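You operate a simulated robot arm through the tools that you are given. There is no shell and no other tool. Be economical: measure what you need, move in short steps, check, and stop when the job is done.

Carry out the task below with a simulated two-armed robot. There is one attempt and no reset: what you move stays moved.

Task
Float the banded stick in the jar; top the tank to 500 L: water if red shows, clay if blue.
Fine: steady the jar with the other hand; stick back in its pot, stirrer on.

The check looks at the end state, three seconds after you hand in, the way a careful person would. Anything else that was tipped, shoved, dropped, spilled or broken makes it a failure.

Robot
Two 6-joint arms with two-finger grippers on one trunk, on a base that drives. Base frame: it is fixed to the floor where the robot stands at the start and does not move with it; the origin is under the middle of the robot, x ahead of it, y to its left, z up; the surface under the hand at the start is at about z = 560. Units: mm, rad, N and s.
The left shoulder is at the start at [30, 178, 1238], the right one opposite. With the tool pointing down near the work surface each hand reaches from about 600 to 680 mm from the robot's upright axis, wherever it stands, measured 20 degrees to its own side. Places, roughly: stick pot mouth [700, -100, 600]; stirrer box [900, 100, 1300]; stirrer switch [800, 200, 1300]. Payload 2.54 kg a hand.
Tool frame (each hand has its own): the origin (TCP) lies between the finger pads and is the grasp point; the fingertips stand 30 mm ahead of it; z points along the fingers, y is the line along which they close. The gripper opens to 116 mm. The gripper's body begins 95 mm behind the TCP.
Orientation is that of the tool frame in the base frame, as [roll, pitch, yaw] about the fixed x, y, z axes, in that order (R = Rz(yaw) Ry(pitch) Rx(roll)). With the fingers straight down and closing along the base's y, the tool's x points along the base's -x, its y along +y and its z along -z.

Tools
- The arms move only by the tool move_arm. It takes "left_motion", "right_motion" or both (then of equal length, played together; a hand with none holds still); each is one flat list of numbers, 7 for each row, row after row: the finger opening in mm, from 0 to 116, then the shift along the base's x, y, z in units of 150 mm (1.0 is 150 mm), then the turn, a rotation vector about the base's x, y, z in units of 180 degrees (1.0 is 180 degrees). In form: [claw, dx, dy, dz, ax, ay, az, claw, dx, dy, dz, ax, ay, az, ...]. A call has 1 to 10 rows; each row is the pose to reach, as a shift and turn from the pose commanded when the call began. A call with a number of a shift or a turn outside -1 to 1 is refused whole. Each row takes 0.2 s and may step no farther than 50 mm and 0.15 rad from the row before; otherwise, or with a gripper value out of range, the whole call is refused. Where a pose cannot be reached the arm comes as near as it can. A force on the tool above 50 N (or 10 N above the force at the start of the call, whichever is more), or a blocked arm, ends the call early, and 0.2 s more pass. Each finger travels about 153 mm/s and halts on what it meets, pressing with about 28 N; the grip force reading is that of the motor and also rises with nothing between the fingers. The clock runs only during rows and for 0.2 s after the last one: add rows that repeat a pose to give the fingers time. It gives the time, the measured TCP pose, the force on the tool (base axes), the opening and the grip force at its end, in the units of the frame above (readings bear some noise), with the torque about the TCP (base axes, N m) and any sound that the robot's microphone picked up.
- Cameras (640 x 400 px; columns grow to the right, rows downward): "scene" is now at [41.7, -19.7, 1958.4]; the picture's right is [-0.25, -0.97, 0.00], its down [-0.76, 0.19, -0.63] and it looks along [0.61, -0.15, -0.78] (base axes); focal length 292 px, centre (320, 200). "left" rides on the left gripper at [69, 15, -122] in its tool frame; the picture's right is [-0.21, 0.98, 0.00], its down [-0.83, -0.18, -0.53] and it looks along [-0.52, -0.11, 0.85] (tool axes); focal length 251 px, centre (320, 200). "right" rides on the right gripper at [69, -15, -122] in its tool frame; the picture's right is [0.21, 0.98, 0.00], its down [-0.83, 0.18, -0.53] and it looks along [-0.52, 0.11, 0.85] (tool axes); focal length 251 px, centre (320, 200). There is no depth. A picture from a camera that has moved, and an enlarged one, comes with that camera's place and axes in the base frame and with its lens.
- get_image(camera): a new picture of that camera. The clock stands still meanwhile.
- slide_trunk(by): slides the trunk up (or, below 0, down) by that many mm; the arms and the scene camera ride with it, the base frame stays. It gives what a move gives, with no picture.
- roll_base(legs): drives the robot by 1 to 6 legs, each [ahead, left, turn to the left] in mm, mm and rad, along the robot's own axes; the way and the turn of a leg run together, so that a leg with both is an arc; at most 1500 mm and 3.142 rad a leg. The arms and the cameras ride along, it lands a little off, and it stops where it bumps. It gives what a move gives.
- turn_head(pan, tilt): turns the head with the scene camera to pan (to the left, within 2.496 rad either way) and tilt (down, from -0.506 to 1.204), counted from straight ahead of the robot. It gives what a move gives.
- enlarge(camera, box): a new picture of the part [left, top, right, bottom] of that camera's present view, enlarged. The clock stands still meanwhile.
- close_job(): hands the job in; it is judged then, once.

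Work in short steps. Places have to be worked out from the pictures, the camera data and where the tool is seen: move nearer, look again, correct. Check each grasp and each placing, and mend what went wrong. You have 120 turns and 92 pictures in all, those below and enlarged ones among them. Open the grippers and draw the arms clear of the work before you hand the job in, unless the task says otherwise; then end with one line.

The tools are called after "Emit:" by a JSON object that holds its "name" and its "arguments". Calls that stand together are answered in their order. move_arm: Moves the arms, as the interface text tells. Its arguments: {"type":"object","properties":{"left_motion":{"type":"array","items":{"type":"number"}},"right_motion":{"type":"array","items":{"type":"number"}}},"required":[]} The other tools are called the same way: slide_trunk (by) slides the trunk up or down; roll_base (legs) drives the base; turn_head (pan, tilt) turns the head that bears the scene camera; get_image (camera) takes a picture; enlarge (camera, box) takes an enlarged picture of a part of a camera's view; close_job () hands the job in.

At the start:

```text
clock: 0.0
left_position: [514.6, 147.4, 1481.4]
left_tcp_rot: [3.14, -0.001, -3.14]
left_force: [0.0, -0.3, 0.3]
left_wrist_torque: [-0.02, 0.05, 0.02]
left_opening: 115.8
left_grasp_force: 0.2
right_position: [471.8, -227.1, 1481.6]
right_tcp_rot: [3.139, 0.001, -3.139]
right_force: [0.5, 0.1, 0.4]
right_wrist_torque: [0.01, 0.02, 0.01]
right_opening: 115.9
right_grasp_force: 0.1
trunk travel left (down, up): [-450.0, 90.0]
robot x, y, heading: [-3.6, 0.2, 0.003]
head pan, tilt: [-0.248, 0.894]
```

scene: 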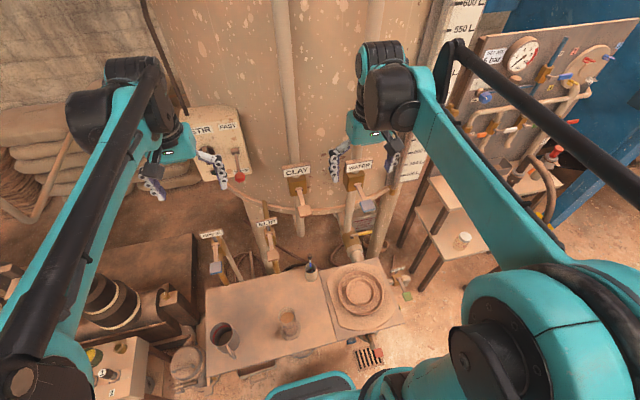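
right: 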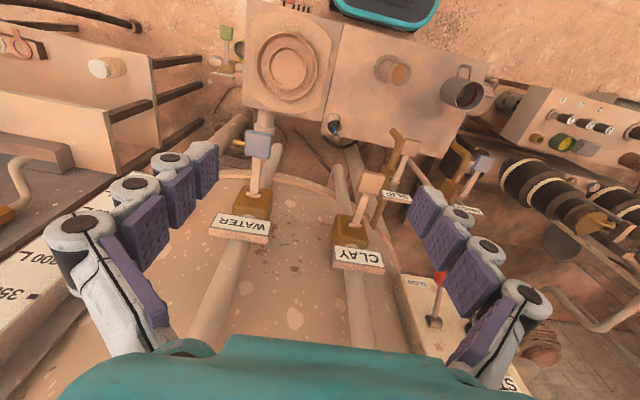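
left: 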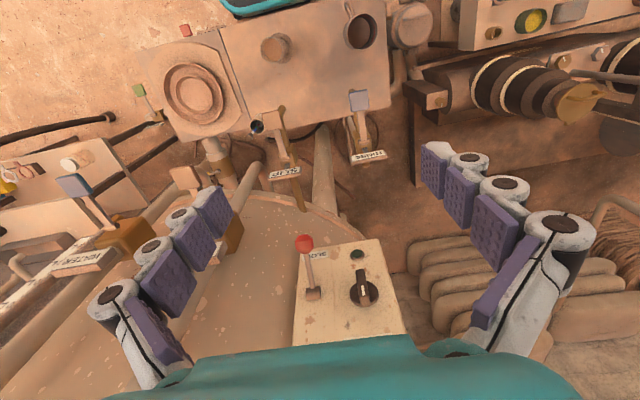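

The first views show a tank with CLAY and WATER levers, a stirrer box, and a bench with a jar, mug and stick pot. I'll enlarge the scene to read the details.

Emit:
{"name": "enlarge", "arguments": {"camera": "scene", "box": [180, 220, 420, 370]}}

Emit:
{"name": "enlarge", "arguments": {"camera": "scene", "box": [180, 100, 420, 250]}}

Emit:
{"name": "enlarge", "arguments": {"camera": "scene", "box": [380, 0, 640, 163]}}

```text
2.67 times, centred on (300, 295) of scene
camera zoom: at [41.7, -19.7, 1958.4], right [-0.25, -0.97, 0.0], down [-0.76, 0.19, -0.63], along [0.61, -0.15, -0.78], focal length 777 px, centre (373, -53)
```

zoom: 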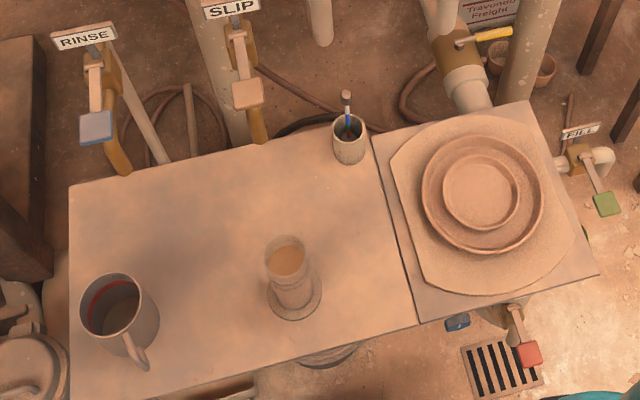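

```text
2.67 times, centred on (300, 175) of scene
camera zoom: at [41.7, -19.7, 1958.4], right [-0.25, -0.97, 0.0], down [-0.76, 0.19, -0.63], along [0.61, -0.15, -0.78], focal length 777 px, centre (373, 267)
```

zoom: 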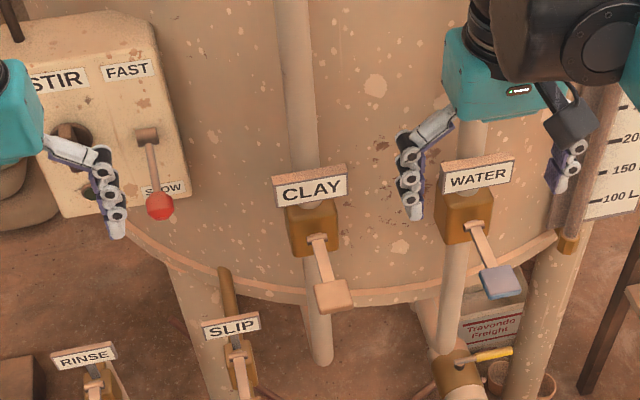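

```text
2.45 times, centred on (510, 82) of scene
camera zoom: at [41.7, -19.7, 1958.4], right [-0.25, -0.97, 0.0], down [-0.76, 0.19, -0.63], along [0.61, -0.15, -0.78], focal length 715 px, centre (-146, 491)
```

zoom: 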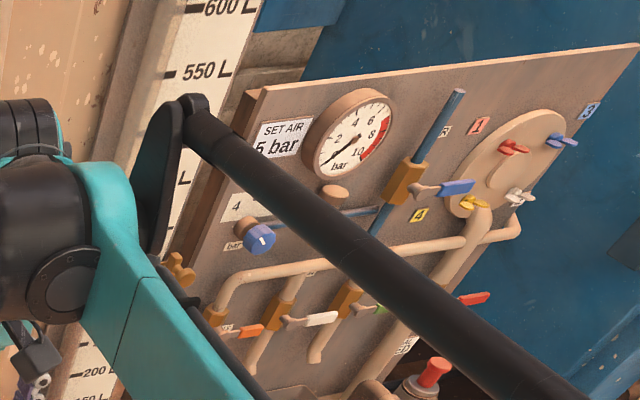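

The pot holds a stick and the jar seems to hold slip. Next I need the tank's level scale and the stirrer box, so I turn the head.

Emit:
{"name": "turn_head", "arguments": {"pan": -0.35, "tilt": 0.45}}

Emit:
{"name": "get_image", "arguments": {"camera": "scene"}}

Emit:
{"name": "turn_head", "arguments": {"pan": 0.25, "tilt": 0.6}}

Emit:
{"name": "get_image", "arguments": {"camera": "scene"}}

Emit:
{"name": "enlarge", "arguments": {"camera": "left", "box": [260, 210, 420, 310]}}

```text
clock: 0.9
left_position: [514.4, 147.2, 1480.5]
left_tcp_rot: [-3.14, 0.001, -3.141]
left_force: [0.2, -0.3, 0.0]
left_wrist_torque: [0.03, 0.01, 0.0]
left_opening: 116.0
left_grasp_force: 0.0
right_position: [470.7, -225.8, 1483.1]
right_tcp_rot: [3.138, 0.003, -3.141]
right_force: [0.0, -0.1, 0.9]
right_wrist_torque: [0.01, 0.01, -0.03]
right_opening: 116.0
right_grasp_force: 0.1
trunk travel left (down, up): [-450.0, 90.0]
robot x, y, heading: [0.7, 1.9, 0.002]
head pan, tilt: [-0.351, 0.45]
```

```text
85 pictures are left
camera scene: at [54.5, -32.7, 1996.2], right [-0.34, -0.94, 0.0], down [-0.41, 0.15, -0.9], along [0.85, -0.31, -0.44], focal length 292 px, centre (320, 200)
```

scene: 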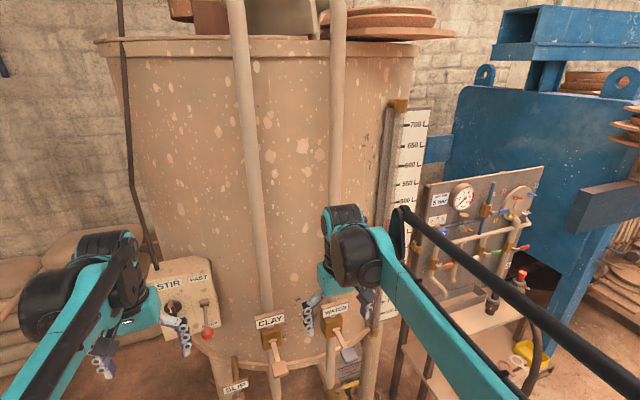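

```text
clock: 1.9
left_position: [513.8, 146.7, 1481.1]
left_tcp_rot: [3.14, -0.001, -3.141]
left_force: [0.8, -0.7, 0.2]
left_wrist_torque: [-0.02, 0.0, -0.01]
left_opening: 115.9
left_grasp_force: 0.2
right_position: [471.7, -226.0, 1481.6]
right_tcp_rot: [3.14, 0.004, -3.141]
right_force: [-0.1, 0.3, 0.4]
right_wrist_torque: [-0.03, 0.0, 0.02]
right_opening: 115.9
right_grasp_force: 0.0
trunk travel left (down, up): [-450.0, 90.0]
robot x, y, heading: [0.7, -0.1, -0.0]
head pan, tilt: [0.25, 0.6]
```

```text
84 pictures are left
camera scene: at [53.9, 20.6, 1982.7], right [0.25, -0.97, 0.0], down [-0.55, -0.14, -0.83], along [0.8, 0.2, -0.56], focal length 292 px, centre (320, 200)
```

scene: 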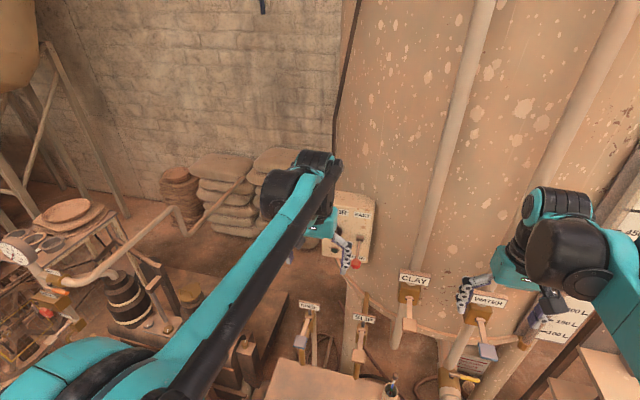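

```text
4.00 times, centred on (340, 260) of left
camera zoom: at [445.3, 161.8, 1601.7], right [0.21, 0.98, 0.0], down [0.83, -0.18, 0.53], along [0.52, -0.11, -0.85], focal length 1006 px, centre (240, -40)
```

zoom: 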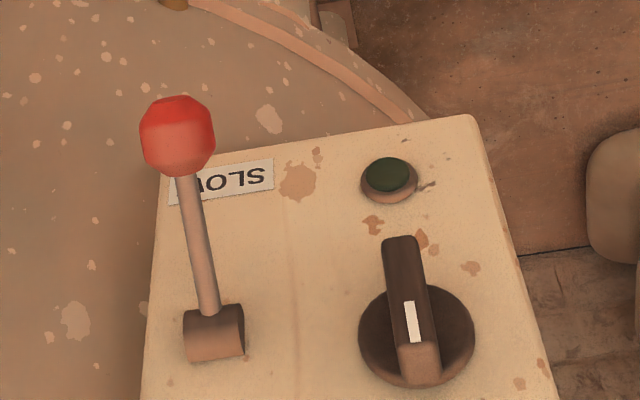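

The stirrer has a rotary knob (mark up), a dark green lamp and a speed lever at SLOW. Now I enlarge the tank scale.

Emit:
{"name": "turn_head", "arguments": {"pan": -0.5, "tilt": 0.45}}

Emit:
{"name": "enlarge", "arguments": {"camera": "scene", "box": [240, 60, 440, 330]}}

Emit:
{"name": "enlarge", "arguments": {"camera": "scene", "box": [300, 90, 400, 220]}}

```text
clock: 3.0
left_position: [513.6, 146.6, 1480.4]
left_tcp_rot: [-3.141, 0.001, -3.142]
left_force: [1.0, -1.0, 0.1]
left_wrist_torque: [0.02, 0.0, 0.0]
left_opening: 116.2
left_grasp_force: 0.0
right_position: [471.1, -226.9, 1482.6]
right_tcp_rot: [3.14, 0.002, -3.139]
right_force: [-0.7, -0.9, 0.2]
right_wrist_torque: [0.01, 0.01, -0.03]
right_opening: 115.8
right_grasp_force: 0.1
trunk travel left (down, up): [-450.0, 90.0]
robot x, y, heading: [0.0, 2.7, 0.004]
head pan, tilt: [-0.499, 0.45]
```

```text
1.48 times, centred on (340, 195) of scene
camera zoom: at [49.0, -45.0, 1996.3], right [-0.48, -0.88, 0.0], down [-0.38, 0.21, -0.9], along [0.79, -0.43, -0.44], focal length 432 px, centre (290, 207)
```

zoom: 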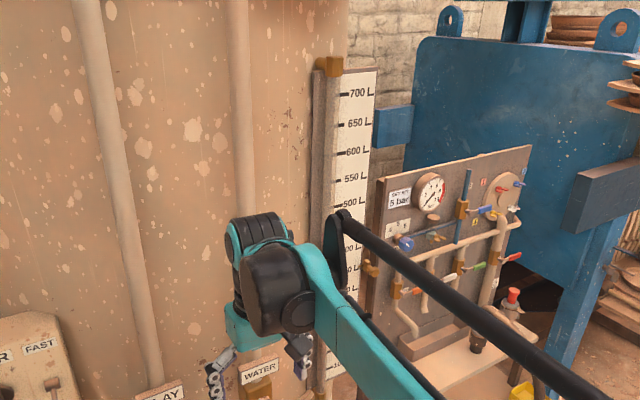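

```text
3.08 times, centred on (350, 155) of scene
camera zoom: at [49.0, -45.0, 1996.3], right [-0.48, -0.88, 0.0], down [-0.38, 0.21, -0.9], along [0.79, -0.43, -0.44], focal length 897 px, centre (228, 338)
```

zoom: 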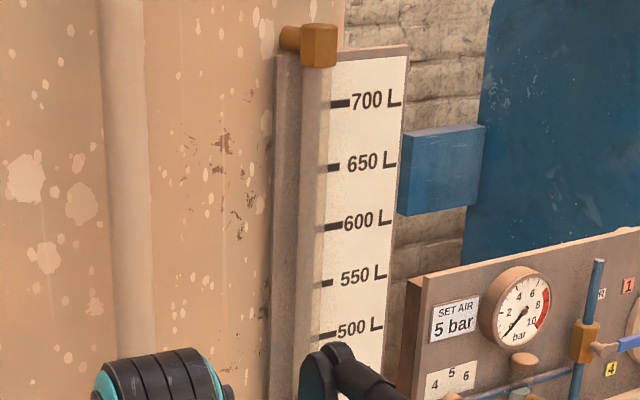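

The sight tube near 500 L is hidden behind the right arm, so I'll read it once the arms are down. By triangulation: jar about (424, 24), with its top near z 775; pot about (665, -125); clay handle (594, -105, 1205); water handle (568, -311, 1200); knob (813, 160, 1327). I need to back up, so I check behind first.

Emit:
{"name": "turn_head", "arguments": {"pan": 2.45, "tilt": 0.9}}

Emit:
{"name": "get_image", "arguments": {"camera": "scene"}}

Emit:
{"name": "turn_head", "arguments": {"pan": -2.45, "tilt": 0.9}}

Emit:
{"name": "get_image", "arguments": {"camera": "scene"}}

```text
clock: 5.6
left_position: [513.4, 145.9, 1480.0]
left_tcp_rot: [-3.141, 0.0, 3.141]
left_force: [-0.4, 0.4, -0.5]
left_wrist_torque: [0.0, -0.02, -0.03]
left_opening: 115.8
left_grasp_force: 0.1
right_position: [471.6, -226.6, 1481.9]
right_tcp_rot: [3.141, 0.001, -3.14]
right_force: [0.3, 0.7, 0.1]
right_wrist_torque: [0.03, 0.01, -0.05]
right_opening: 116.0
right_grasp_force: 0.0
trunk travel left (down, up): [-450.0, 90.0]
robot x, y, heading: [-0.6, 0.1, 0.005]
head pan, tilt: [2.45, 0.901]
```

```text
80 pictures are left
camera scene: at [-90.0, 47.0, 1958.0], right [0.64, 0.77, 0.0], down [0.6, -0.5, -0.62], along [-0.48, 0.4, -0.78], focal length 292 px, centre (320, 200)
```

scene: 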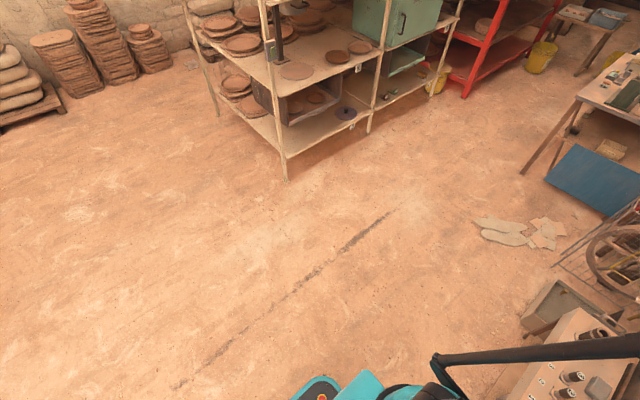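

```text
clock: 9.4
left_position: [513.8, 147.5, 1480.3]
left_tcp_rot: [-3.141, 0.001, 3.14]
left_force: [0.4, -0.4, 0.8]
left_wrist_torque: [-0.04, -0.01, 0.0]
left_opening: 116.0
left_grasp_force: 0.2
right_position: [470.9, -226.4, 1481.9]
right_tcp_rot: [3.14, 0.003, -3.139]
right_force: [0.0, 0.5, -0.2]
right_wrist_torque: [0.0, 0.02, -0.04]
right_opening: 116.0
right_grasp_force: 0.0
trunk travel left (down, up): [-450.0, 90.0]
robot x, y, heading: [2.8, 1.5, 0.005]
head pan, tilt: [-2.45, 0.901]
```

```text
79 pictures are left
camera scene: at [-90.0, -49.3, 1958.0], right [-0.64, 0.77, 0.0], down [0.6, 0.5, -0.62], along [-0.48, -0.4, -0.78], focal length 292 px, centre (320, 200)
```

scene: 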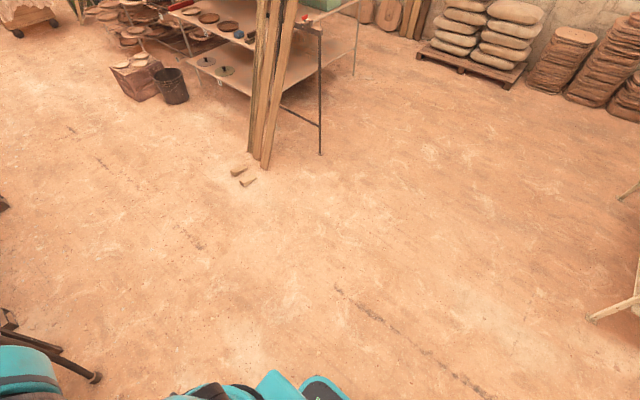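

There is clear floor behind, so I back up 190 mm and look down at the bench.

Emit:
{"name": "roll_base", "arguments": {"legs": [[-190, 0, 0]]}}

Emit:
{"name": "turn_head", "arguments": {"pan": -0.1, "tilt": 0.9}}

Emit:
{"name": "get_image", "arguments": {"camera": "scene"}}

Emit:
{"name": "get_image", "arguments": {"camera": "right"}}

```text
clock: 11.0
left_position: [327.0, 147.7, 1479.8]
left_tcp_rot: [-3.141, 0.0, 3.139]
left_force: [0.9, 0.1, 0.0]
left_wrist_torque: [0.0, 0.01, 0.03]
left_opening: 116.0
left_grasp_force: 0.1
right_position: [286.4, -226.4, 1481.9]
right_tcp_rot: [3.14, 0.0, 3.141]
right_force: [-0.2, 0.5, -0.1]
right_wrist_torque: [0.0, -0.01, -0.02]
right_opening: 115.7
right_grasp_force: 0.0
trunk travel left (down, up): [-450.0, 90.0]
robot x, y, heading: [-188.9, 2.0, 0.001]
head pan, tilt: [-2.45, 0.901]
```

```text
clock: 13.2
left_position: [326.1, 145.8, 1481.4]
left_tcp_rot: [3.14, 0.0, 3.139]
left_force: [-0.5, -0.2, 0.6]
left_wrist_torque: [-0.05, -0.02, 0.03]
left_opening: 116.2
left_grasp_force: 0.1
right_position: [283.9, -226.1, 1482.8]
right_tcp_rot: [3.141, 0.001, 3.141]
right_force: [-0.4, 0.7, -0.2]
right_wrist_torque: [0.01, -0.01, -0.03]
right_opening: 115.9
right_grasp_force: 0.1
trunk travel left (down, up): [-450.0, 90.0]
robot x, y, heading: [-188.5, -2.6, -0.0]
head pan, tilt: [-0.099, 0.901]
```

```text
78 pictures are left
camera scene: at [-144.0, -8.6, 1957.9], right [-0.1, -0.99, 0.0], down [-0.78, 0.08, -0.62], along [0.62, -0.06, -0.78], focal length 292 px, centre (320, 200)
```

scene: 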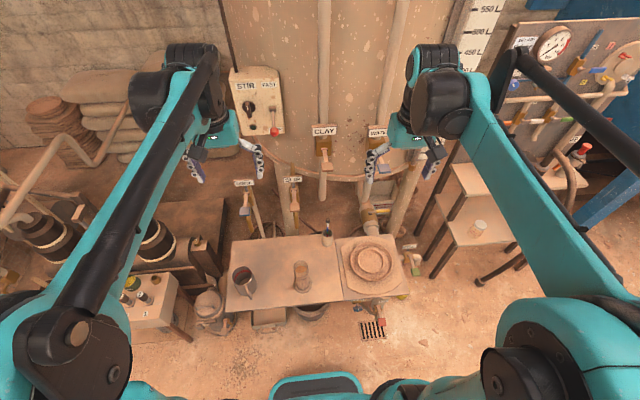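

```text
77 pictures are left
camera right: at [215.7, -241.5, 1602.2], right [-0.21, 0.98, 0.0], down [0.82, 0.18, 0.54], along [0.52, 0.12, -0.84], focal length 251 px, centre (320, 200)
```

right: 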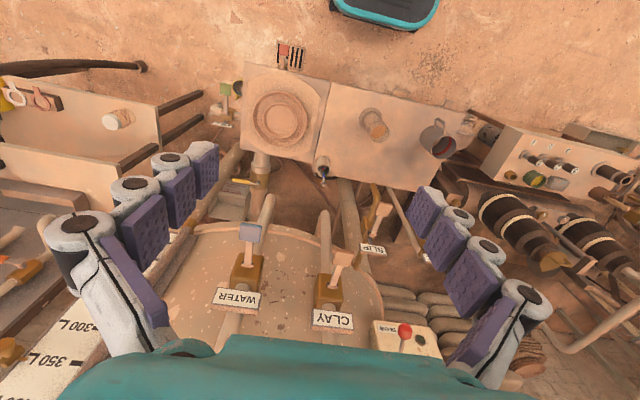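

I enlarge the bench and the sight tube from here.

Emit:
{"name": "enlarge", "arguments": {"camera": "scene", "box": [215, 215, 415, 335]}}

Emit:
{"name": "enlarge", "arguments": {"camera": "right", "box": [240, 60, 490, 220]}}

Emit:
{"name": "turn_head", "arguments": {"pan": -0.3, "tilt": 0.5}}

Emit:
{"name": "get_image", "arguments": {"camera": "scene"}}

```text
3.20 times, centred on (315, 275) of scene
camera zoom: at [-144.0, -8.6, 1957.9], right [-0.1, -0.99, 0.0], down [-0.78, 0.08, -0.62], along [0.62, -0.06, -0.78], focal length 933 px, centre (336, -40)
```

zoom: 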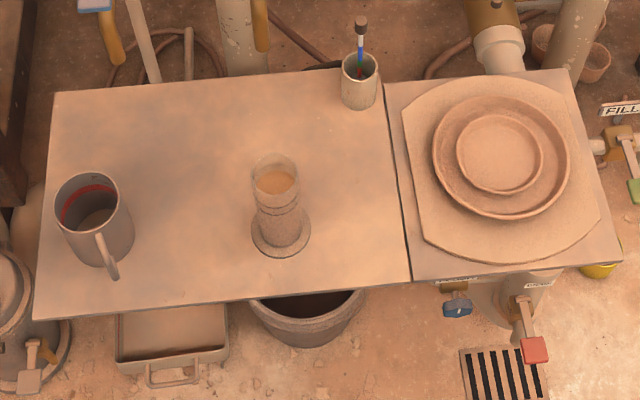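

```text
2.50 times, centred on (365, 140) of right
camera zoom: at [215.7, -241.5, 1602.2], right [-0.21, 0.98, 0.0], down [0.82, 0.18, 0.54], along [0.52, 0.12, -0.84], focal length 629 px, centre (208, 350)
```

zoom: 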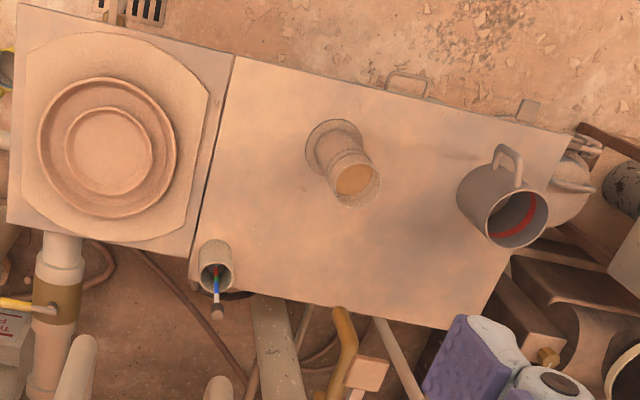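

```text
clock: 14.0
left_position: [325.2, 147.3, 1480.7]
left_tcp_rot: [3.141, 0.001, 3.141]
left_force: [0.5, -0.8, -0.7]
left_wrist_torque: [-0.01, 0.0, -0.03]
left_opening: 116.1
left_grasp_force: 0.1
right_position: [284.4, -226.6, 1482.7]
right_tcp_rot: [3.14, 0.003, 3.141]
right_force: [-0.5, 0.0, -0.1]
right_wrist_torque: [-0.02, 0.01, 0.02]
right_opening: 116.0
right_grasp_force: 0.1
trunk travel left (down, up): [-450.0, 90.0]
robot x, y, heading: [-189.4, 1.8, -0.005]
head pan, tilt: [-0.3, 0.499]
```

```text
74 pictures are left
camera scene: at [-132.5, -27.9, 1991.7], right [-0.3, -0.96, 0.0], down [-0.46, 0.14, -0.88], along [0.84, -0.26, -0.48], focal length 292 px, centre (320, 200)
```

scene: 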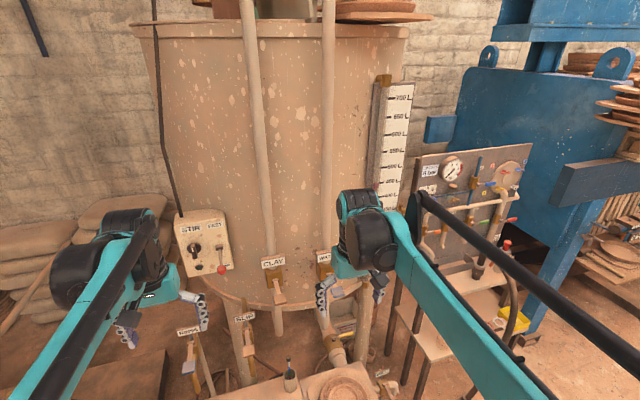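

The stick carries red, blue and green bands and stands upright in the pot, with its knob at about (657, -124, 786) and the jar rim near z 785. The pot sits under the tank levers, so I'll lower the trunk and come in with the hand tilted forward.

Emit:
{"name": "slide_trunk", "arguments": {"by": -250}}

Emit:
{"name": "move_arm", "arguments": {"right_motion": [116, 0, 0, -0.2, 0, -0.04, 0, 116, 0, 0, -0.4, 0, -0.08, 0, 116, 0, 0, -0.6, 0, -0.12, 0, 116, 0, 0, -0.8, 0, -0.16, 0, 116, 0, 0, -1, 0, -0.2, 0, 116, 0, 0, -1, 0, -0.24, 0, 116, 0, 0, -1, 0, -0.25, 0]}}

Emit:
{"name": "get_image", "arguments": {"camera": "scene"}}

Emit:
{"name": "get_image", "arguments": {"camera": "right"}}

```text
clock: 16.6
left_position: [326.1, 147.5, 1230.6]
left_tcp_rot: [3.141, 0.0, 3.139]
left_force: [0.4, -0.4, 0.4]
left_wrist_torque: [-0.02, 0.0, -0.02]
left_opening: 115.9
left_grasp_force: 0.1
right_position: [283.7, -226.3, 1231.3]
right_tcp_rot: [3.14, 0.002, -3.14]
right_force: [-0.1, -1.3, -0.2]
right_wrist_torque: [0.01, 0.0, -0.02]
right_opening: 116.0
right_grasp_force: 0.0
trunk travel left (down, up): [-200.0, 340.0]
robot x, y, heading: [-183.9, -3.2, -0.001]
head pan, tilt: [-0.3, 0.499]
```

```text
clock: 18.2
left_position: [326.2, 147.0, 1230.8]
left_tcp_rot: [3.141, 0.001, 3.139]
left_force: [-0.4, 0.6, 0.3]
left_wrist_torque: [0.02, 0.01, 0.04]
left_opening: 115.9
left_grasp_force: 0.0
right_position: [285.8, -226.5, 1081.0]
right_tcp_rot: [3.14, 0.788, -3.142]
right_force: [-0.1, -0.4, 1.4]
right_wrist_torque: [-0.01, -0.05, -0.03]
right_opening: 116.0
right_grasp_force: 0.0
trunk travel left (down, up): [-200.0, 340.0]
robot x, y, heading: [-183.2, -0.2, -0.002]
head pan, tilt: [-0.3, 0.499]
```

```text
73 pictures are left
camera scene: at [-131.9, -28.1, 1741.8], right [-0.3, -0.95, 0.0], down [-0.46, 0.14, -0.88], along [0.84, -0.26, -0.48], focal length 292 px, centre (320, 200)
```

scene: 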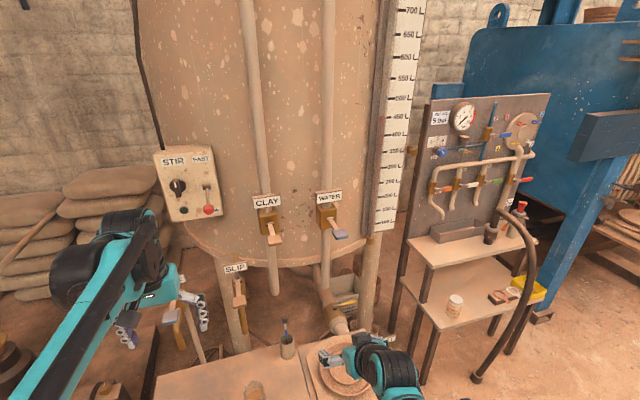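

```text
72 pictures are left
camera right: at [149.8, -241.9, 1116.0], right [-0.15, 0.98, -0.15], down [0.2, 0.18, 0.96], along [0.97, 0.12, -0.23], focal length 251 px, centre (320, 200)
```

right: 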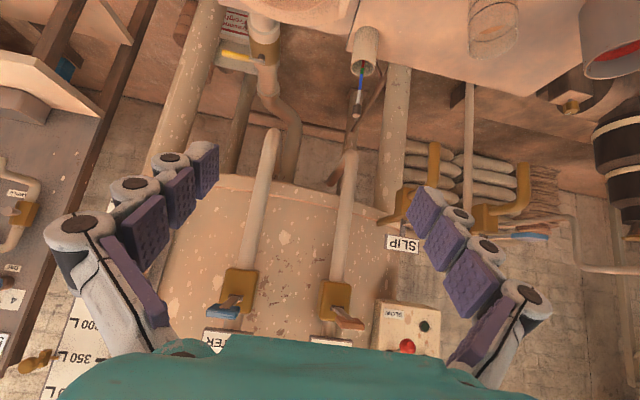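

Now the scale is in clear view, so I read the tube and look closer at the stick.

Emit:
{"name": "enlarge", "arguments": {"camera": "scene", "box": [330, 20, 450, 240]}}

Emit:
{"name": "enlarge", "arguments": {"camera": "scene", "box": [360, 60, 420, 160]}}

Emit:
{"name": "enlarge", "arguments": {"camera": "right", "box": [320, 10, 400, 130]}}

```text
1.82 times, centred on (390, 130) of scene
camera zoom: at [-131.9, -28.1, 1741.8], right [-0.3, -0.95, 0.0], down [-0.46, 0.14, -0.88], along [0.84, -0.26, -0.48], focal length 530 px, centre (193, 327)
```

zoom: 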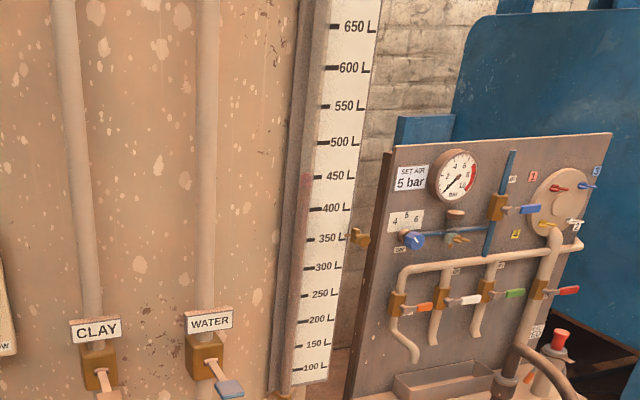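

```text
4.00 times, centred on (390, 110) of scene
camera zoom: at [-131.9, -28.1, 1741.8], right [-0.3, -0.95, 0.0], down [-0.46, 0.14, -0.88], along [0.84, -0.26, -0.48], focal length 1166 px, centre (40, 560)
```

zoom: 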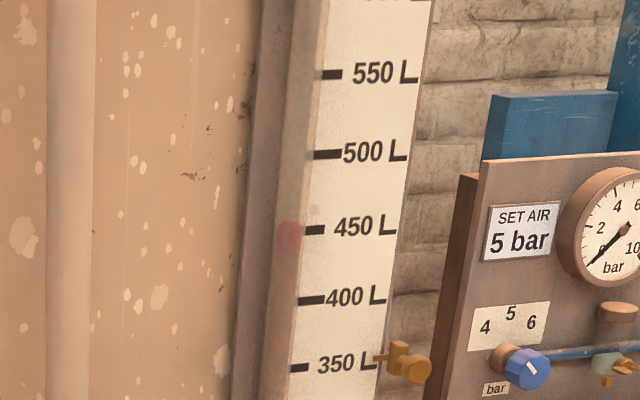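

```text
3.33 times, centred on (360, 70) of right
camera zoom: at [149.8, -241.9, 1116.0], right [-0.15, 0.98, -0.15], down [0.2, 0.18, 0.96], along [0.97, 0.12, -0.23], focal length 838 px, centre (187, 633)
```

zoom: 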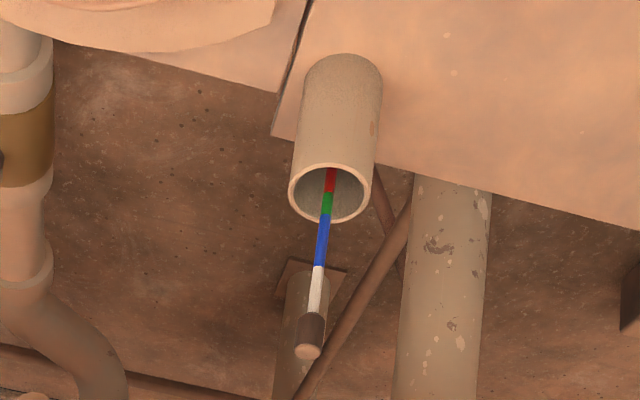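

The tank reads about 455 L. The stick's bands from the top are knob, white, blue, green, red. I move the right hand toward the stick, tilting further to 60° from vertical.

Emit:
{"name": "move_arm", "arguments": {"right_motion": [90, 0.2, 0.136, -0.2, 0, -0.017, 0, 60, 0.4, 0.272, -0.4, 0, -0.034, 0, 60, 0.6, 0.408, -0.6, 0, -0.05, 0, 60, 0.8, 0.544, -0.8, 0, -0.067, 0, 60, 1, 0.68, -1, 0, -0.083, 0]}}

Emit:
{"name": "get_image", "arguments": {"camera": "right"}}

```text
clock: 19.4
left_position: [327.4, 147.8, 1229.2]
left_tcp_rot: [-3.141, -0.002, 3.138]
left_force: [0.3, 0.1, 0.6]
left_wrist_torque: [-0.01, 0.04, -0.02]
left_opening: 116.0
left_grasp_force: 0.1
right_position: [468.8, -116.5, 966.8]
right_tcp_rot: [3.14, 1.045, -3.14]
right_force: [0.3, 1.5, -0.3]
right_wrist_torque: [-0.01, 0.0, -0.02]
right_opening: 59.9
right_grasp_force: 0.0
right hand out of reach, approached as far as the arm can: row 3, 4, 5
trunk travel left (down, up): [-200.0, 340.0]
robot x, y, heading: [-186.0, -0.8, -0.007]
head pan, tilt: [-0.3, 0.499]
```

```text
68 pictures are left
camera right: at [330.4, -133.3, 967.0], right [-0.11, 0.98, -0.19], down [-0.05, 0.18, 0.98], along [0.99, 0.12, 0.03], focal length 251 px, centre (320, 200)
```

right: 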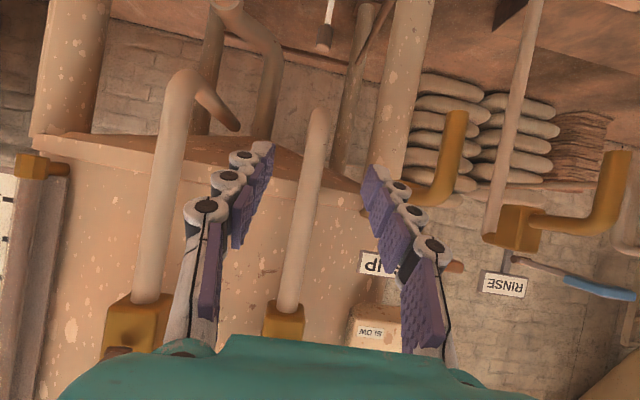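

The arm was limited at the near side, probably by its inner reach. I go on outward toward the stick and see what pose I get.

Emit:
{"name": "move_arm", "arguments": {"right_motion": [60, 0.2, 0, -0.1, 0, 0, 0, 60, 0.4, 0, -0.2, 0, 0, 0, 60, 0.6, 0, -0.3, 0, 0, 0]}}

```text
clock: 20.2
left_position: [328.3, 147.8, 1230.5]
left_tcp_rot: [-3.141, -0.002, 3.14]
left_force: [-0.2, -0.3, 0.9]
left_wrist_torque: [0.0, 0.07, -0.01]
left_opening: 115.9
left_grasp_force: 0.0
right_position: [556.9, -118.5, 920.0]
right_tcp_rot: [3.139, 1.047, 3.14]
right_force: [0.9, -0.6, -0.1]
right_wrist_torque: [0.0, 0.03, 0.03]
right_opening: 60.0
right_grasp_force: 0.0
trunk travel left (down, up): [-200.0, 340.0]
robot x, y, heading: [-186.7, -0.5, -0.007]
head pan, tilt: [-0.3, 0.499]
```

The pose follows the clipped command, so now I look at the stick from here.

Emit:
{"name": "get_image", "arguments": {"camera": "right"}}

Emit:
{"name": "turn_head", "arguments": {"pan": -0.15, "tilt": 0.75}}

Emit:
{"name": "get_image", "arguments": {"camera": "scene"}}

```text
67 pictures are left
camera right: at [418.0, -134.1, 920.2], right [-0.11, 0.98, -0.18], down [-0.05, 0.18, 0.98], along [0.99, 0.12, 0.03], focal length 251 px, centre (320, 200)
```

right: 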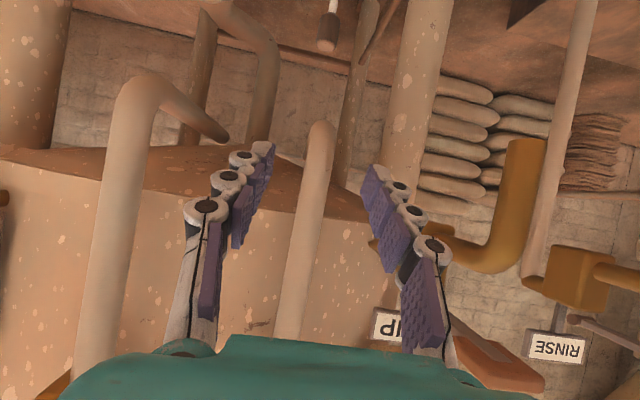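

```text
clock: 21.0
left_position: [326.0, 146.9, 1230.6]
left_tcp_rot: [3.14, 0.0, 3.14]
left_force: [-0.7, 0.2, 0.6]
left_wrist_torque: [0.03, 0.02, 0.0]
left_opening: 115.8
left_grasp_force: 0.0
right_position: [556.0, -118.4, 921.4]
right_tcp_rot: [3.139, 1.047, -3.141]
right_force: [-0.2, 0.6, -0.1]
right_wrist_torque: [0.02, 0.01, 0.01]
right_opening: 60.1
right_grasp_force: 0.0
trunk travel left (down, up): [-200.0, 340.0]
robot x, y, heading: [-190.9, 0.5, -0.002]
head pan, tilt: [-0.15, 0.75]
```

```text
66 pictures are left
camera scene: at [-137.3, -13.5, 1719.9], right [-0.15, -0.99, 0.0], down [-0.67, 0.1, -0.73], along [0.72, -0.11, -0.68], focal length 292 px, centre (320, 200)
```

scene: 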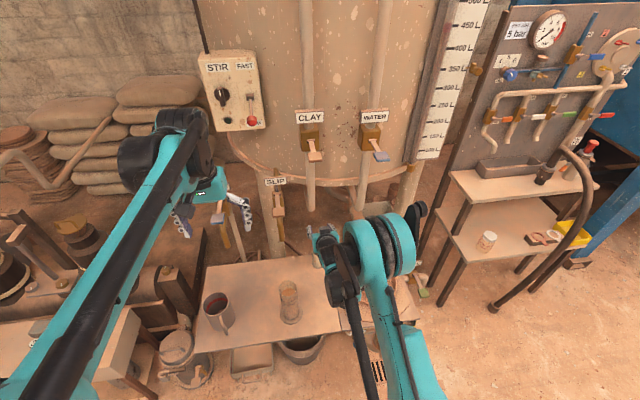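

The knob measures about (657, -126, 780). I approach with the fingers open 60 mm, straddling it.

Emit:
{"name": "move_arm", "arguments": {"right_motion": [60, 0.08, -0.02, -0.25, 0, 0, 0, 60, 0.2, -0.035, -0.5, 0, 0, 0, 60, 0.35, -0.05, -0.75, 0, 0, 0, 60, 0.5, -0.05, -0.92, 0, 0, 0]}}

Emit:
{"name": "get_image", "arguments": {"camera": "right"}}

Emit:
{"name": "enlarge", "arguments": {"camera": "scene", "box": [260, 200, 420, 300]}}

```text
clock: 22.0
left_position: [327.2, 146.9, 1231.7]
left_tcp_rot: [3.14, 0.001, 3.139]
left_force: [0.3, 0.3, -0.3]
left_wrist_torque: [0.02, -0.03, -0.02]
left_opening: 115.9
left_grasp_force: 0.2
right_position: [630.5, -123.8, 781.6]
right_tcp_rot: [3.137, 1.047, -3.141]
right_force: [-0.2, 0.5, 0.0]
right_wrist_torque: [0.0, 0.0, 0.02]
right_opening: 59.8
right_grasp_force: 0.0
trunk travel left (down, up): [-200.0, 340.0]
robot x, y, heading: [-185.2, 3.0, -0.006]
head pan, tilt: [-0.15, 0.75]
```

```text
65 pictures are left
camera right: at [491.1, -140.2, 780.8], right [-0.11, 0.98, -0.19], down [-0.05, 0.18, 0.98], along [0.99, 0.12, 0.03], focal length 251 px, centre (320, 200)
```

right: 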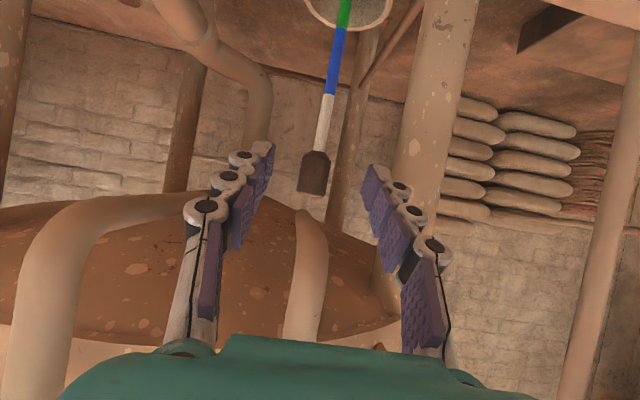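

```text
4.00 times, centred on (340, 250) of scene
camera zoom: at [-136.7, -13.4, 1719.8], right [-0.15, -0.99, 0.0], down [-0.67, 0.1, -0.73], along [0.72, -0.11, -0.68], focal length 1166 px, centre (240, 0)
```

zoom: 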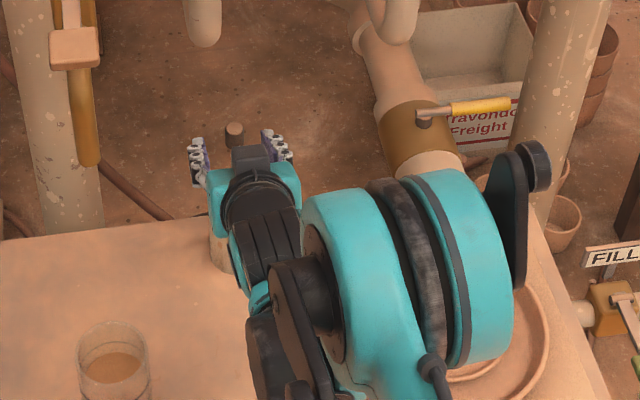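

Corrected knob centre is (657, -127, 769), spanning z 755–783. I move in and close on it.

Emit:
{"name": "move_arm", "arguments": {"right_motion": [60, 0.08, -0.02, -0.087, 0, 0, 0, 60, 0.147, -0.02, -0.087, 0, 0, 0, 0, 0.147, -0.02, -0.087, 0, 0, 0, 0, 0.147, -0.02, -0.087, 0, 0, 0, 0, 0.147, -0.02, -0.087, 0, 0, 0]}}

Emit:
{"name": "get_image", "arguments": {"camera": "right"}}

```text
clock: 23.2
left_position: [325.9, 146.5, 1231.0]
left_tcp_rot: [-3.141, 0.0, 3.14]
left_force: [-0.2, 0.4, 0.1]
left_wrist_torque: [0.03, 0.02, -0.04]
left_opening: 116.0
left_grasp_force: 0.0
right_position: [649.2, -130.0, 776.2]
right_tcp_rot: [3.141, 1.049, 3.14]
right_force: [0.6, 0.7, 2.4]
right_wrist_torque: [0.04, -0.15, -0.05]
right_opening: 17.4
right_grasp_force: 28.1
right hand out of reach, approached as far as the arm can: row 1, 2, 3, 4, 5
trunk travel left (down, up): [-200.0, 340.0]
robot x, y, heading: [-189.9, -1.5, -0.003]
head pan, tilt: [-0.15, 0.75]
```

```text
63 pictures are left
camera right: at [510.4, -144.9, 776.0], right [-0.11, 0.98, -0.18], down [-0.05, 0.18, 0.98], along [0.99, 0.12, 0.03], focal length 251 px, centre (320, 200)
```

right: 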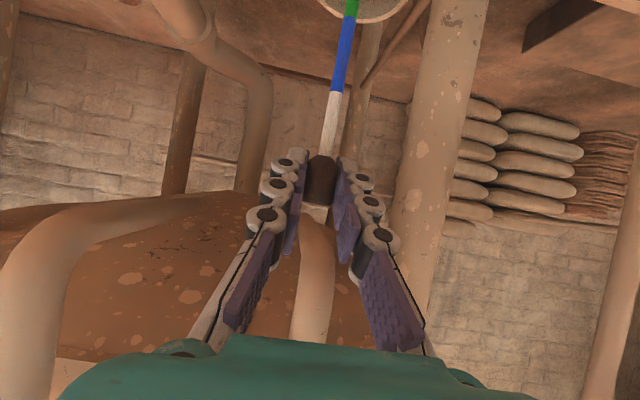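

The knob is gripped at 17.4 mm. I lift straight up 120 mm to clear the pot.

Emit:
{"name": "move_arm", "arguments": {"right_motion": [0, 0, 0, 0.2, 0, 0, 0, 0, 0, 0, 0.4, 0, 0, 0, 0, 0, 0, 0.6, 0, 0, 0, 0, -0.05, 0, 0.8, 0, 0, 0]}}

Emit:
{"name": "get_image", "arguments": {"camera": "right"}}

Emit:
{"name": "get_image", "arguments": {"camera": "scene"}}

```text
clock: 24.2
left_position: [325.1, 148.0, 1232.1]
left_tcp_rot: [-3.141, 0.0, 3.14]
left_force: [0.4, 0.2, 0.9]
left_wrist_torque: [0.0, -0.01, -0.02]
left_opening: 116.1
left_grasp_force: 0.0
right_position: [641.9, -131.2, 896.5]
right_tcp_rot: [3.139, 1.05, -3.141]
right_force: [0.2, 0.1, -0.3]
right_wrist_torque: [0.02, -0.01, 0.0]
right_opening: 17.8
right_grasp_force: 28.0
trunk travel left (down, up): [-200.0, 340.0]
robot x, y, heading: [-185.9, 0.9, -0.003]
head pan, tilt: [-0.15, 0.75]
```

```text
62 pictures are left
camera right: at [502.1, -146.1, 896.1], right [-0.11, 0.98, -0.19], down [-0.05, 0.18, 0.98], along [0.99, 0.12, 0.03], focal length 251 px, centre (320, 200)
```

right: 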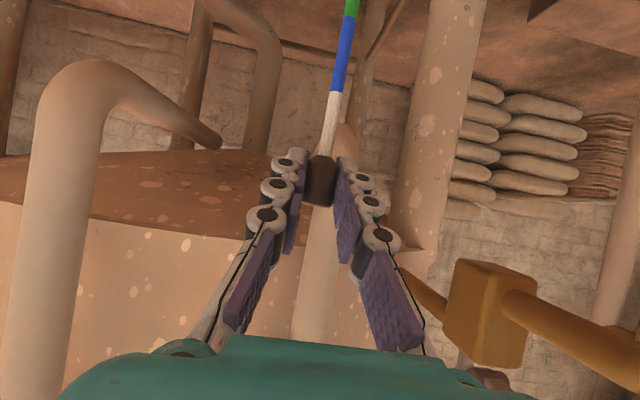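

```text
61 pictures are left
camera scene: at [-138.5, -13.2, 1719.9], right [-0.15, -0.99, 0.0], down [-0.67, 0.1, -0.73], along [0.72, -0.11, -0.68], focal length 292 px, centre (320, 200)
```

scene: 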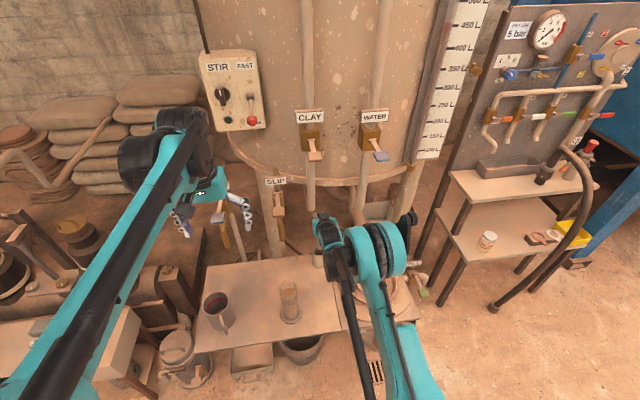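

The stick is out of the pot, its bottom at about z 690. I drive back 130 mm so the jar comes within both arms' good range.

Emit:
{"name": "roll_base", "arguments": {"legs": [[-130, 0, 0]]}}

Emit:
{"name": "move_arm", "arguments": {"right_motion": [0, 0, 0.1, 0.2, 0, 0, 0, 0, 0, 0.2, 0.4, 0, 0, 0, 0, 0, 0.3, 0.6, 0, 0, 0, 0, 0, 0.4, 0.8, 0, 0, 0, 0, 0, 0.5, 0.85, 0, 0, 0]}}

Emit:
{"name": "get_image", "arguments": {"camera": "scene"}}

Emit:
{"name": "get_image", "arguments": {"camera": "left"}}

```text
clock: 25.4
left_position: [197.8, 147.2, 1231.8]
left_tcp_rot: [3.141, 0.002, -3.141]
left_force: [-0.9, 0.7, 0.4]
left_wrist_torque: [0.0, -0.08, 0.0]
left_opening: 115.8
left_grasp_force: 0.1
right_position: [513.3, -129.4, 897.5]
right_tcp_rot: [3.141, 1.049, -3.14]
right_force: [-0.9, 0.3, -0.6]
right_wrist_torque: [0.0, 0.02, 0.01]
right_opening: 17.7
right_grasp_force: 27.8
trunk travel left (down, up): [-200.0, 340.0]
robot x, y, heading: [-310.3, -1.7, -0.0]
head pan, tilt: [-0.15, 0.75]
```

```text
clock: 26.6
left_position: [198.2, 148.8, 1229.4]
left_tcp_rot: [-3.141, 0.0, 3.139]
left_force: [-0.1, 0.3, -0.6]
left_wrist_torque: [0.01, 0.06, -0.01]
left_opening: 116.1
left_grasp_force: 0.0
right_position: [516.2, -54.4, 1025.3]
right_tcp_rot: [3.14, 1.047, -3.139]
right_force: [-0.1, -0.1, -0.8]
right_wrist_torque: [0.02, 0.01, 0.01]
right_opening: 17.4
right_grasp_force: 28.4
trunk travel left (down, up): [-200.0, 340.0]
robot x, y, heading: [-314.5, 1.0, -0.0]
head pan, tilt: [-0.15, 0.75]
```

```text
60 pictures are left
camera scene: at [-264.1, -12.7, 1719.8], right [-0.15, -0.99, 0.0], down [-0.67, 0.1, -0.73], along [0.72, -0.11, -0.68], focal length 292 px, centre (320, 200)
```

scene: 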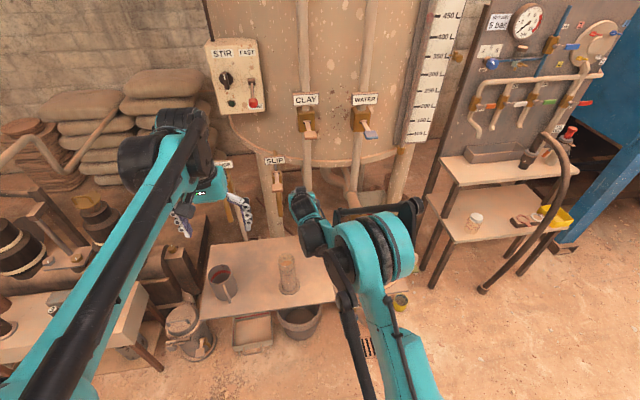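

```text
59 pictures are left
camera left: at [130.8, 162.8, 1351.4], right [0.21, 0.98, 0.0], down [0.83, -0.18, 0.53], along [0.52, -0.11, -0.85], focal length 251 px, centre (320, 200)
```

left: 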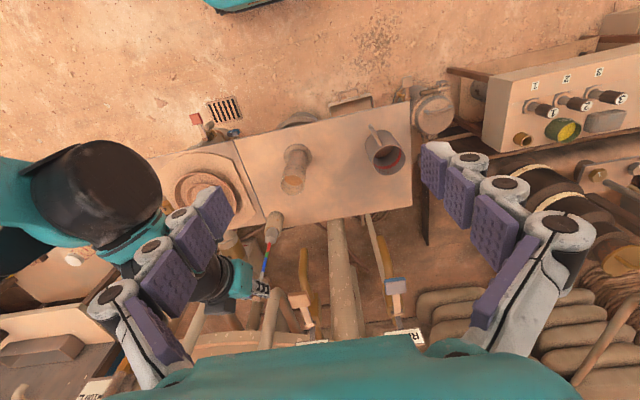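

Before steadying the jar, I look at its shape.

Emit:
{"name": "enlarge", "arguments": {"camera": "scene", "box": [250, 240, 330, 310]}}

Emit:
{"name": "enlarge", "arguments": {"camera": "left", "box": [230, 110, 430, 240]}}

```text
5.71 times, centred on (290, 275) of scene
camera zoom: at [-264.1, -12.7, 1719.8], right [-0.15, -0.99, 0.0], down [-0.67, 0.1, -0.73], along [0.72, -0.11, -0.68], focal length 1666 px, centre (491, -229)
```

zoom: 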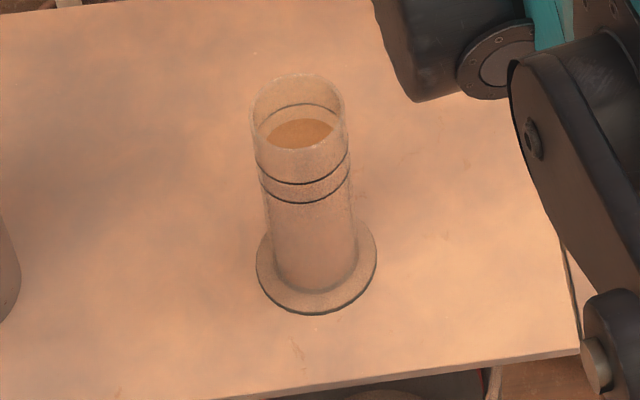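

```text
3.08 times, centred on (330, 175) of left
camera zoom: at [130.8, 162.8, 1351.4], right [0.21, 0.98, 0.0], down [0.83, -0.18, 0.53], along [0.52, -0.11, -0.85], focal length 774 px, centre (289, 277)
```

zoom: 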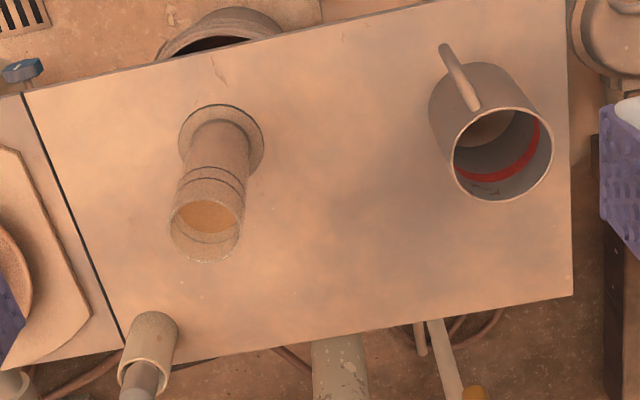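

The jar is a cylinder of about 64 mm at (428, 21), with its rim near z 775 and the liquid near 740. I bring the left arm in, tilting the hand first.

Emit:
{"name": "move_arm", "arguments": {"left_motion": [116, 0.14, 0.02, -0.15, 0, -0.047, 0, 116, 0.28, 0.04, -0.3, 0, -0.094, 0, 116, 0.42, 0.06, -0.45, 0, -0.141, 0, 116, 0.56, 0.08, -0.6, 0, -0.188, 0, 116, 0.7, 0.08, -0.75, 0, -0.235, 0, 116, 0.8, 0.08, -0.9, 0, -0.282, 0, 116, 0.88, 0.08, -1, 0, -0.328, 0]}}

```text
clock: 28.2
left_position: [331.5, 160.7, 1081.1]
left_tcp_rot: [-3.14, 1.032, -3.139]
left_force: [0.5, 0.7, -0.3]
left_wrist_torque: [-0.01, -0.01, 0.02]
left_opening: 115.7
left_grasp_force: 0.0
right_position: [516.5, -56.0, 1024.3]
right_tcp_rot: [3.14, 1.048, -3.139]
right_force: [0.5, -0.8, -0.6]
right_wrist_torque: [-0.02, 0.0, -0.02]
right_opening: 17.5
right_grasp_force: 27.8
trunk travel left (down, up): [-200.0, 340.0]
robot x, y, heading: [-313.6, -1.0, -0.001]
head pan, tilt: [-0.15, 0.75]
```

The tilt worked. Now I yaw the left hand by -60° while lowering it.

Emit:
{"name": "move_arm", "arguments": {"left_motion": [116, 0, 0.05, -0.14, 0, 0, -0.047, 116, 0, 0.1, -0.28, 0, 0, -0.094, 116, 0, 0.15, -0.42, 0, 0, -0.141, 116, 0, 0.15, -0.56, 0, 0, -0.188, 116, 0, 0.1, -0.7, 0, 0, -0.235, 116, 0.05, 0.05, -0.84, 0, 0, -0.282, 116, 0.1, 0, -0.97, 0, 0, -0.333]}}

Emit:
{"name": "get_image", "arguments": {"camera": "scene"}}

Emit:
{"name": "get_image", "arguments": {"camera": "left"}}

```text
refused: row 7 steps farther than a row can; nothing moved
```

```text
56 pictures are left
camera scene: at [-263.2, -13.3, 1719.8], right [-0.15, -0.99, 0.0], down [-0.68, 0.1, -0.73], along [0.72, -0.11, -0.68], focal length 292 px, centre (320, 200)
```

scene: 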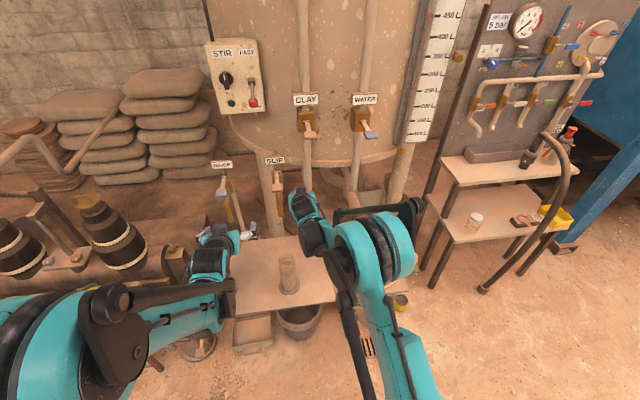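

```text
55 pictures are left
camera left: at [192.2, 175.5, 1083.1], right [0.11, 0.98, 0.18], down [-0.03, -0.18, 0.98], along [0.99, -0.11, 0.01], focal length 251 px, centre (320, 200)
```

left: 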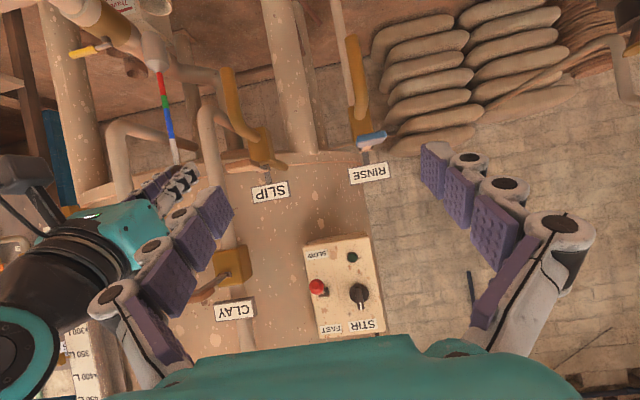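

The last row turned too far, so I resend with even steps.

Emit:
{"name": "move_arm", "arguments": {"left_motion": [116, 0, 0.05, -0.14, 0, 0, -0.047, 116, 0, 0.1, -0.28, 0, 0, -0.094, 116, 0, 0.15, -0.42, 0, 0, -0.141, 116, 0, 0.15, -0.56, 0, 0, -0.188, 116, 0, 0.1, -0.7, 0, 0, -0.235, 116, 0.05, 0.05, -0.84, 0, 0, -0.282, 116, 0.1, 0, -0.97, 0, 0, -0.328]}}

Emit:
{"name": "get_image", "arguments": {"camera": "scene"}}

Emit:
{"name": "get_image", "arguments": {"camera": "left"}}

```text
clock: 29.8
left_position: [346.9, 161.5, 933.9]
left_tcp_rot: [-3.139, 1.031, 2.112]
left_force: [0.3, 0.4, 0.0]
left_wrist_torque: [0.02, 0.0, -0.02]
left_opening: 115.9
left_grasp_force: 0.1
right_position: [517.0, -55.4, 1023.5]
right_tcp_rot: [3.14, 1.049, -3.138]
right_force: [0.3, -0.6, -0.4]
right_wrist_torque: [0.03, -0.04, 0.02]
right_opening: 17.5
right_grasp_force: 27.3
trunk travel left (down, up): [-200.0, 340.0]
robot x, y, heading: [-314.3, 4.1, -0.0]
head pan, tilt: [-0.15, 0.75]
```

```text
54 pictures are left
camera scene: at [-263.2, -12.7, 1719.8], right [-0.15, -0.99, 0.0], down [-0.68, 0.1, -0.73], along [0.72, -0.11, -0.68], focal length 292 px, centre (320, 200)
```

scene: 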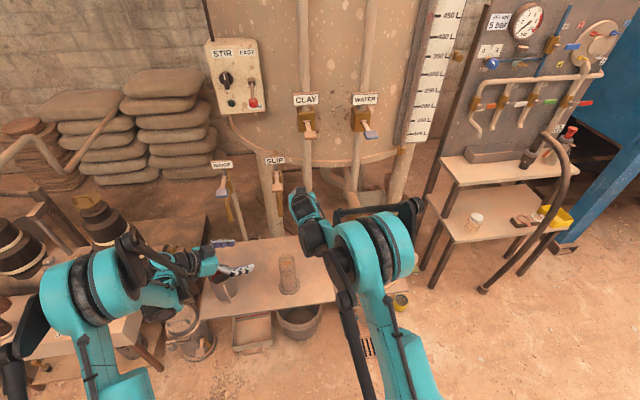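

```text
53 pictures are left
camera left: at [288.5, 288.4, 935.6], right [0.9, 0.41, 0.18], down [-0.17, -0.06, 0.98], along [0.41, -0.91, 0.01], focal length 251 px, centre (320, 200)
```

left: 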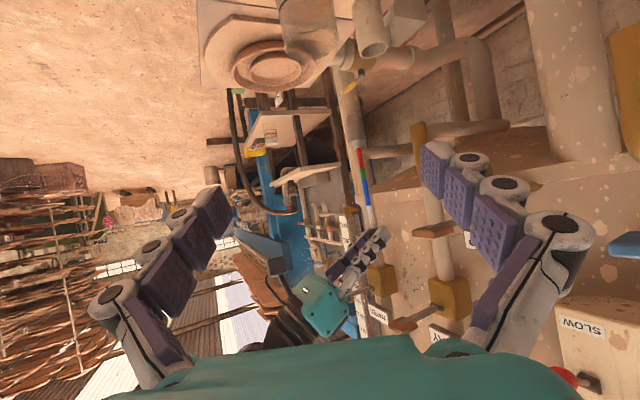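

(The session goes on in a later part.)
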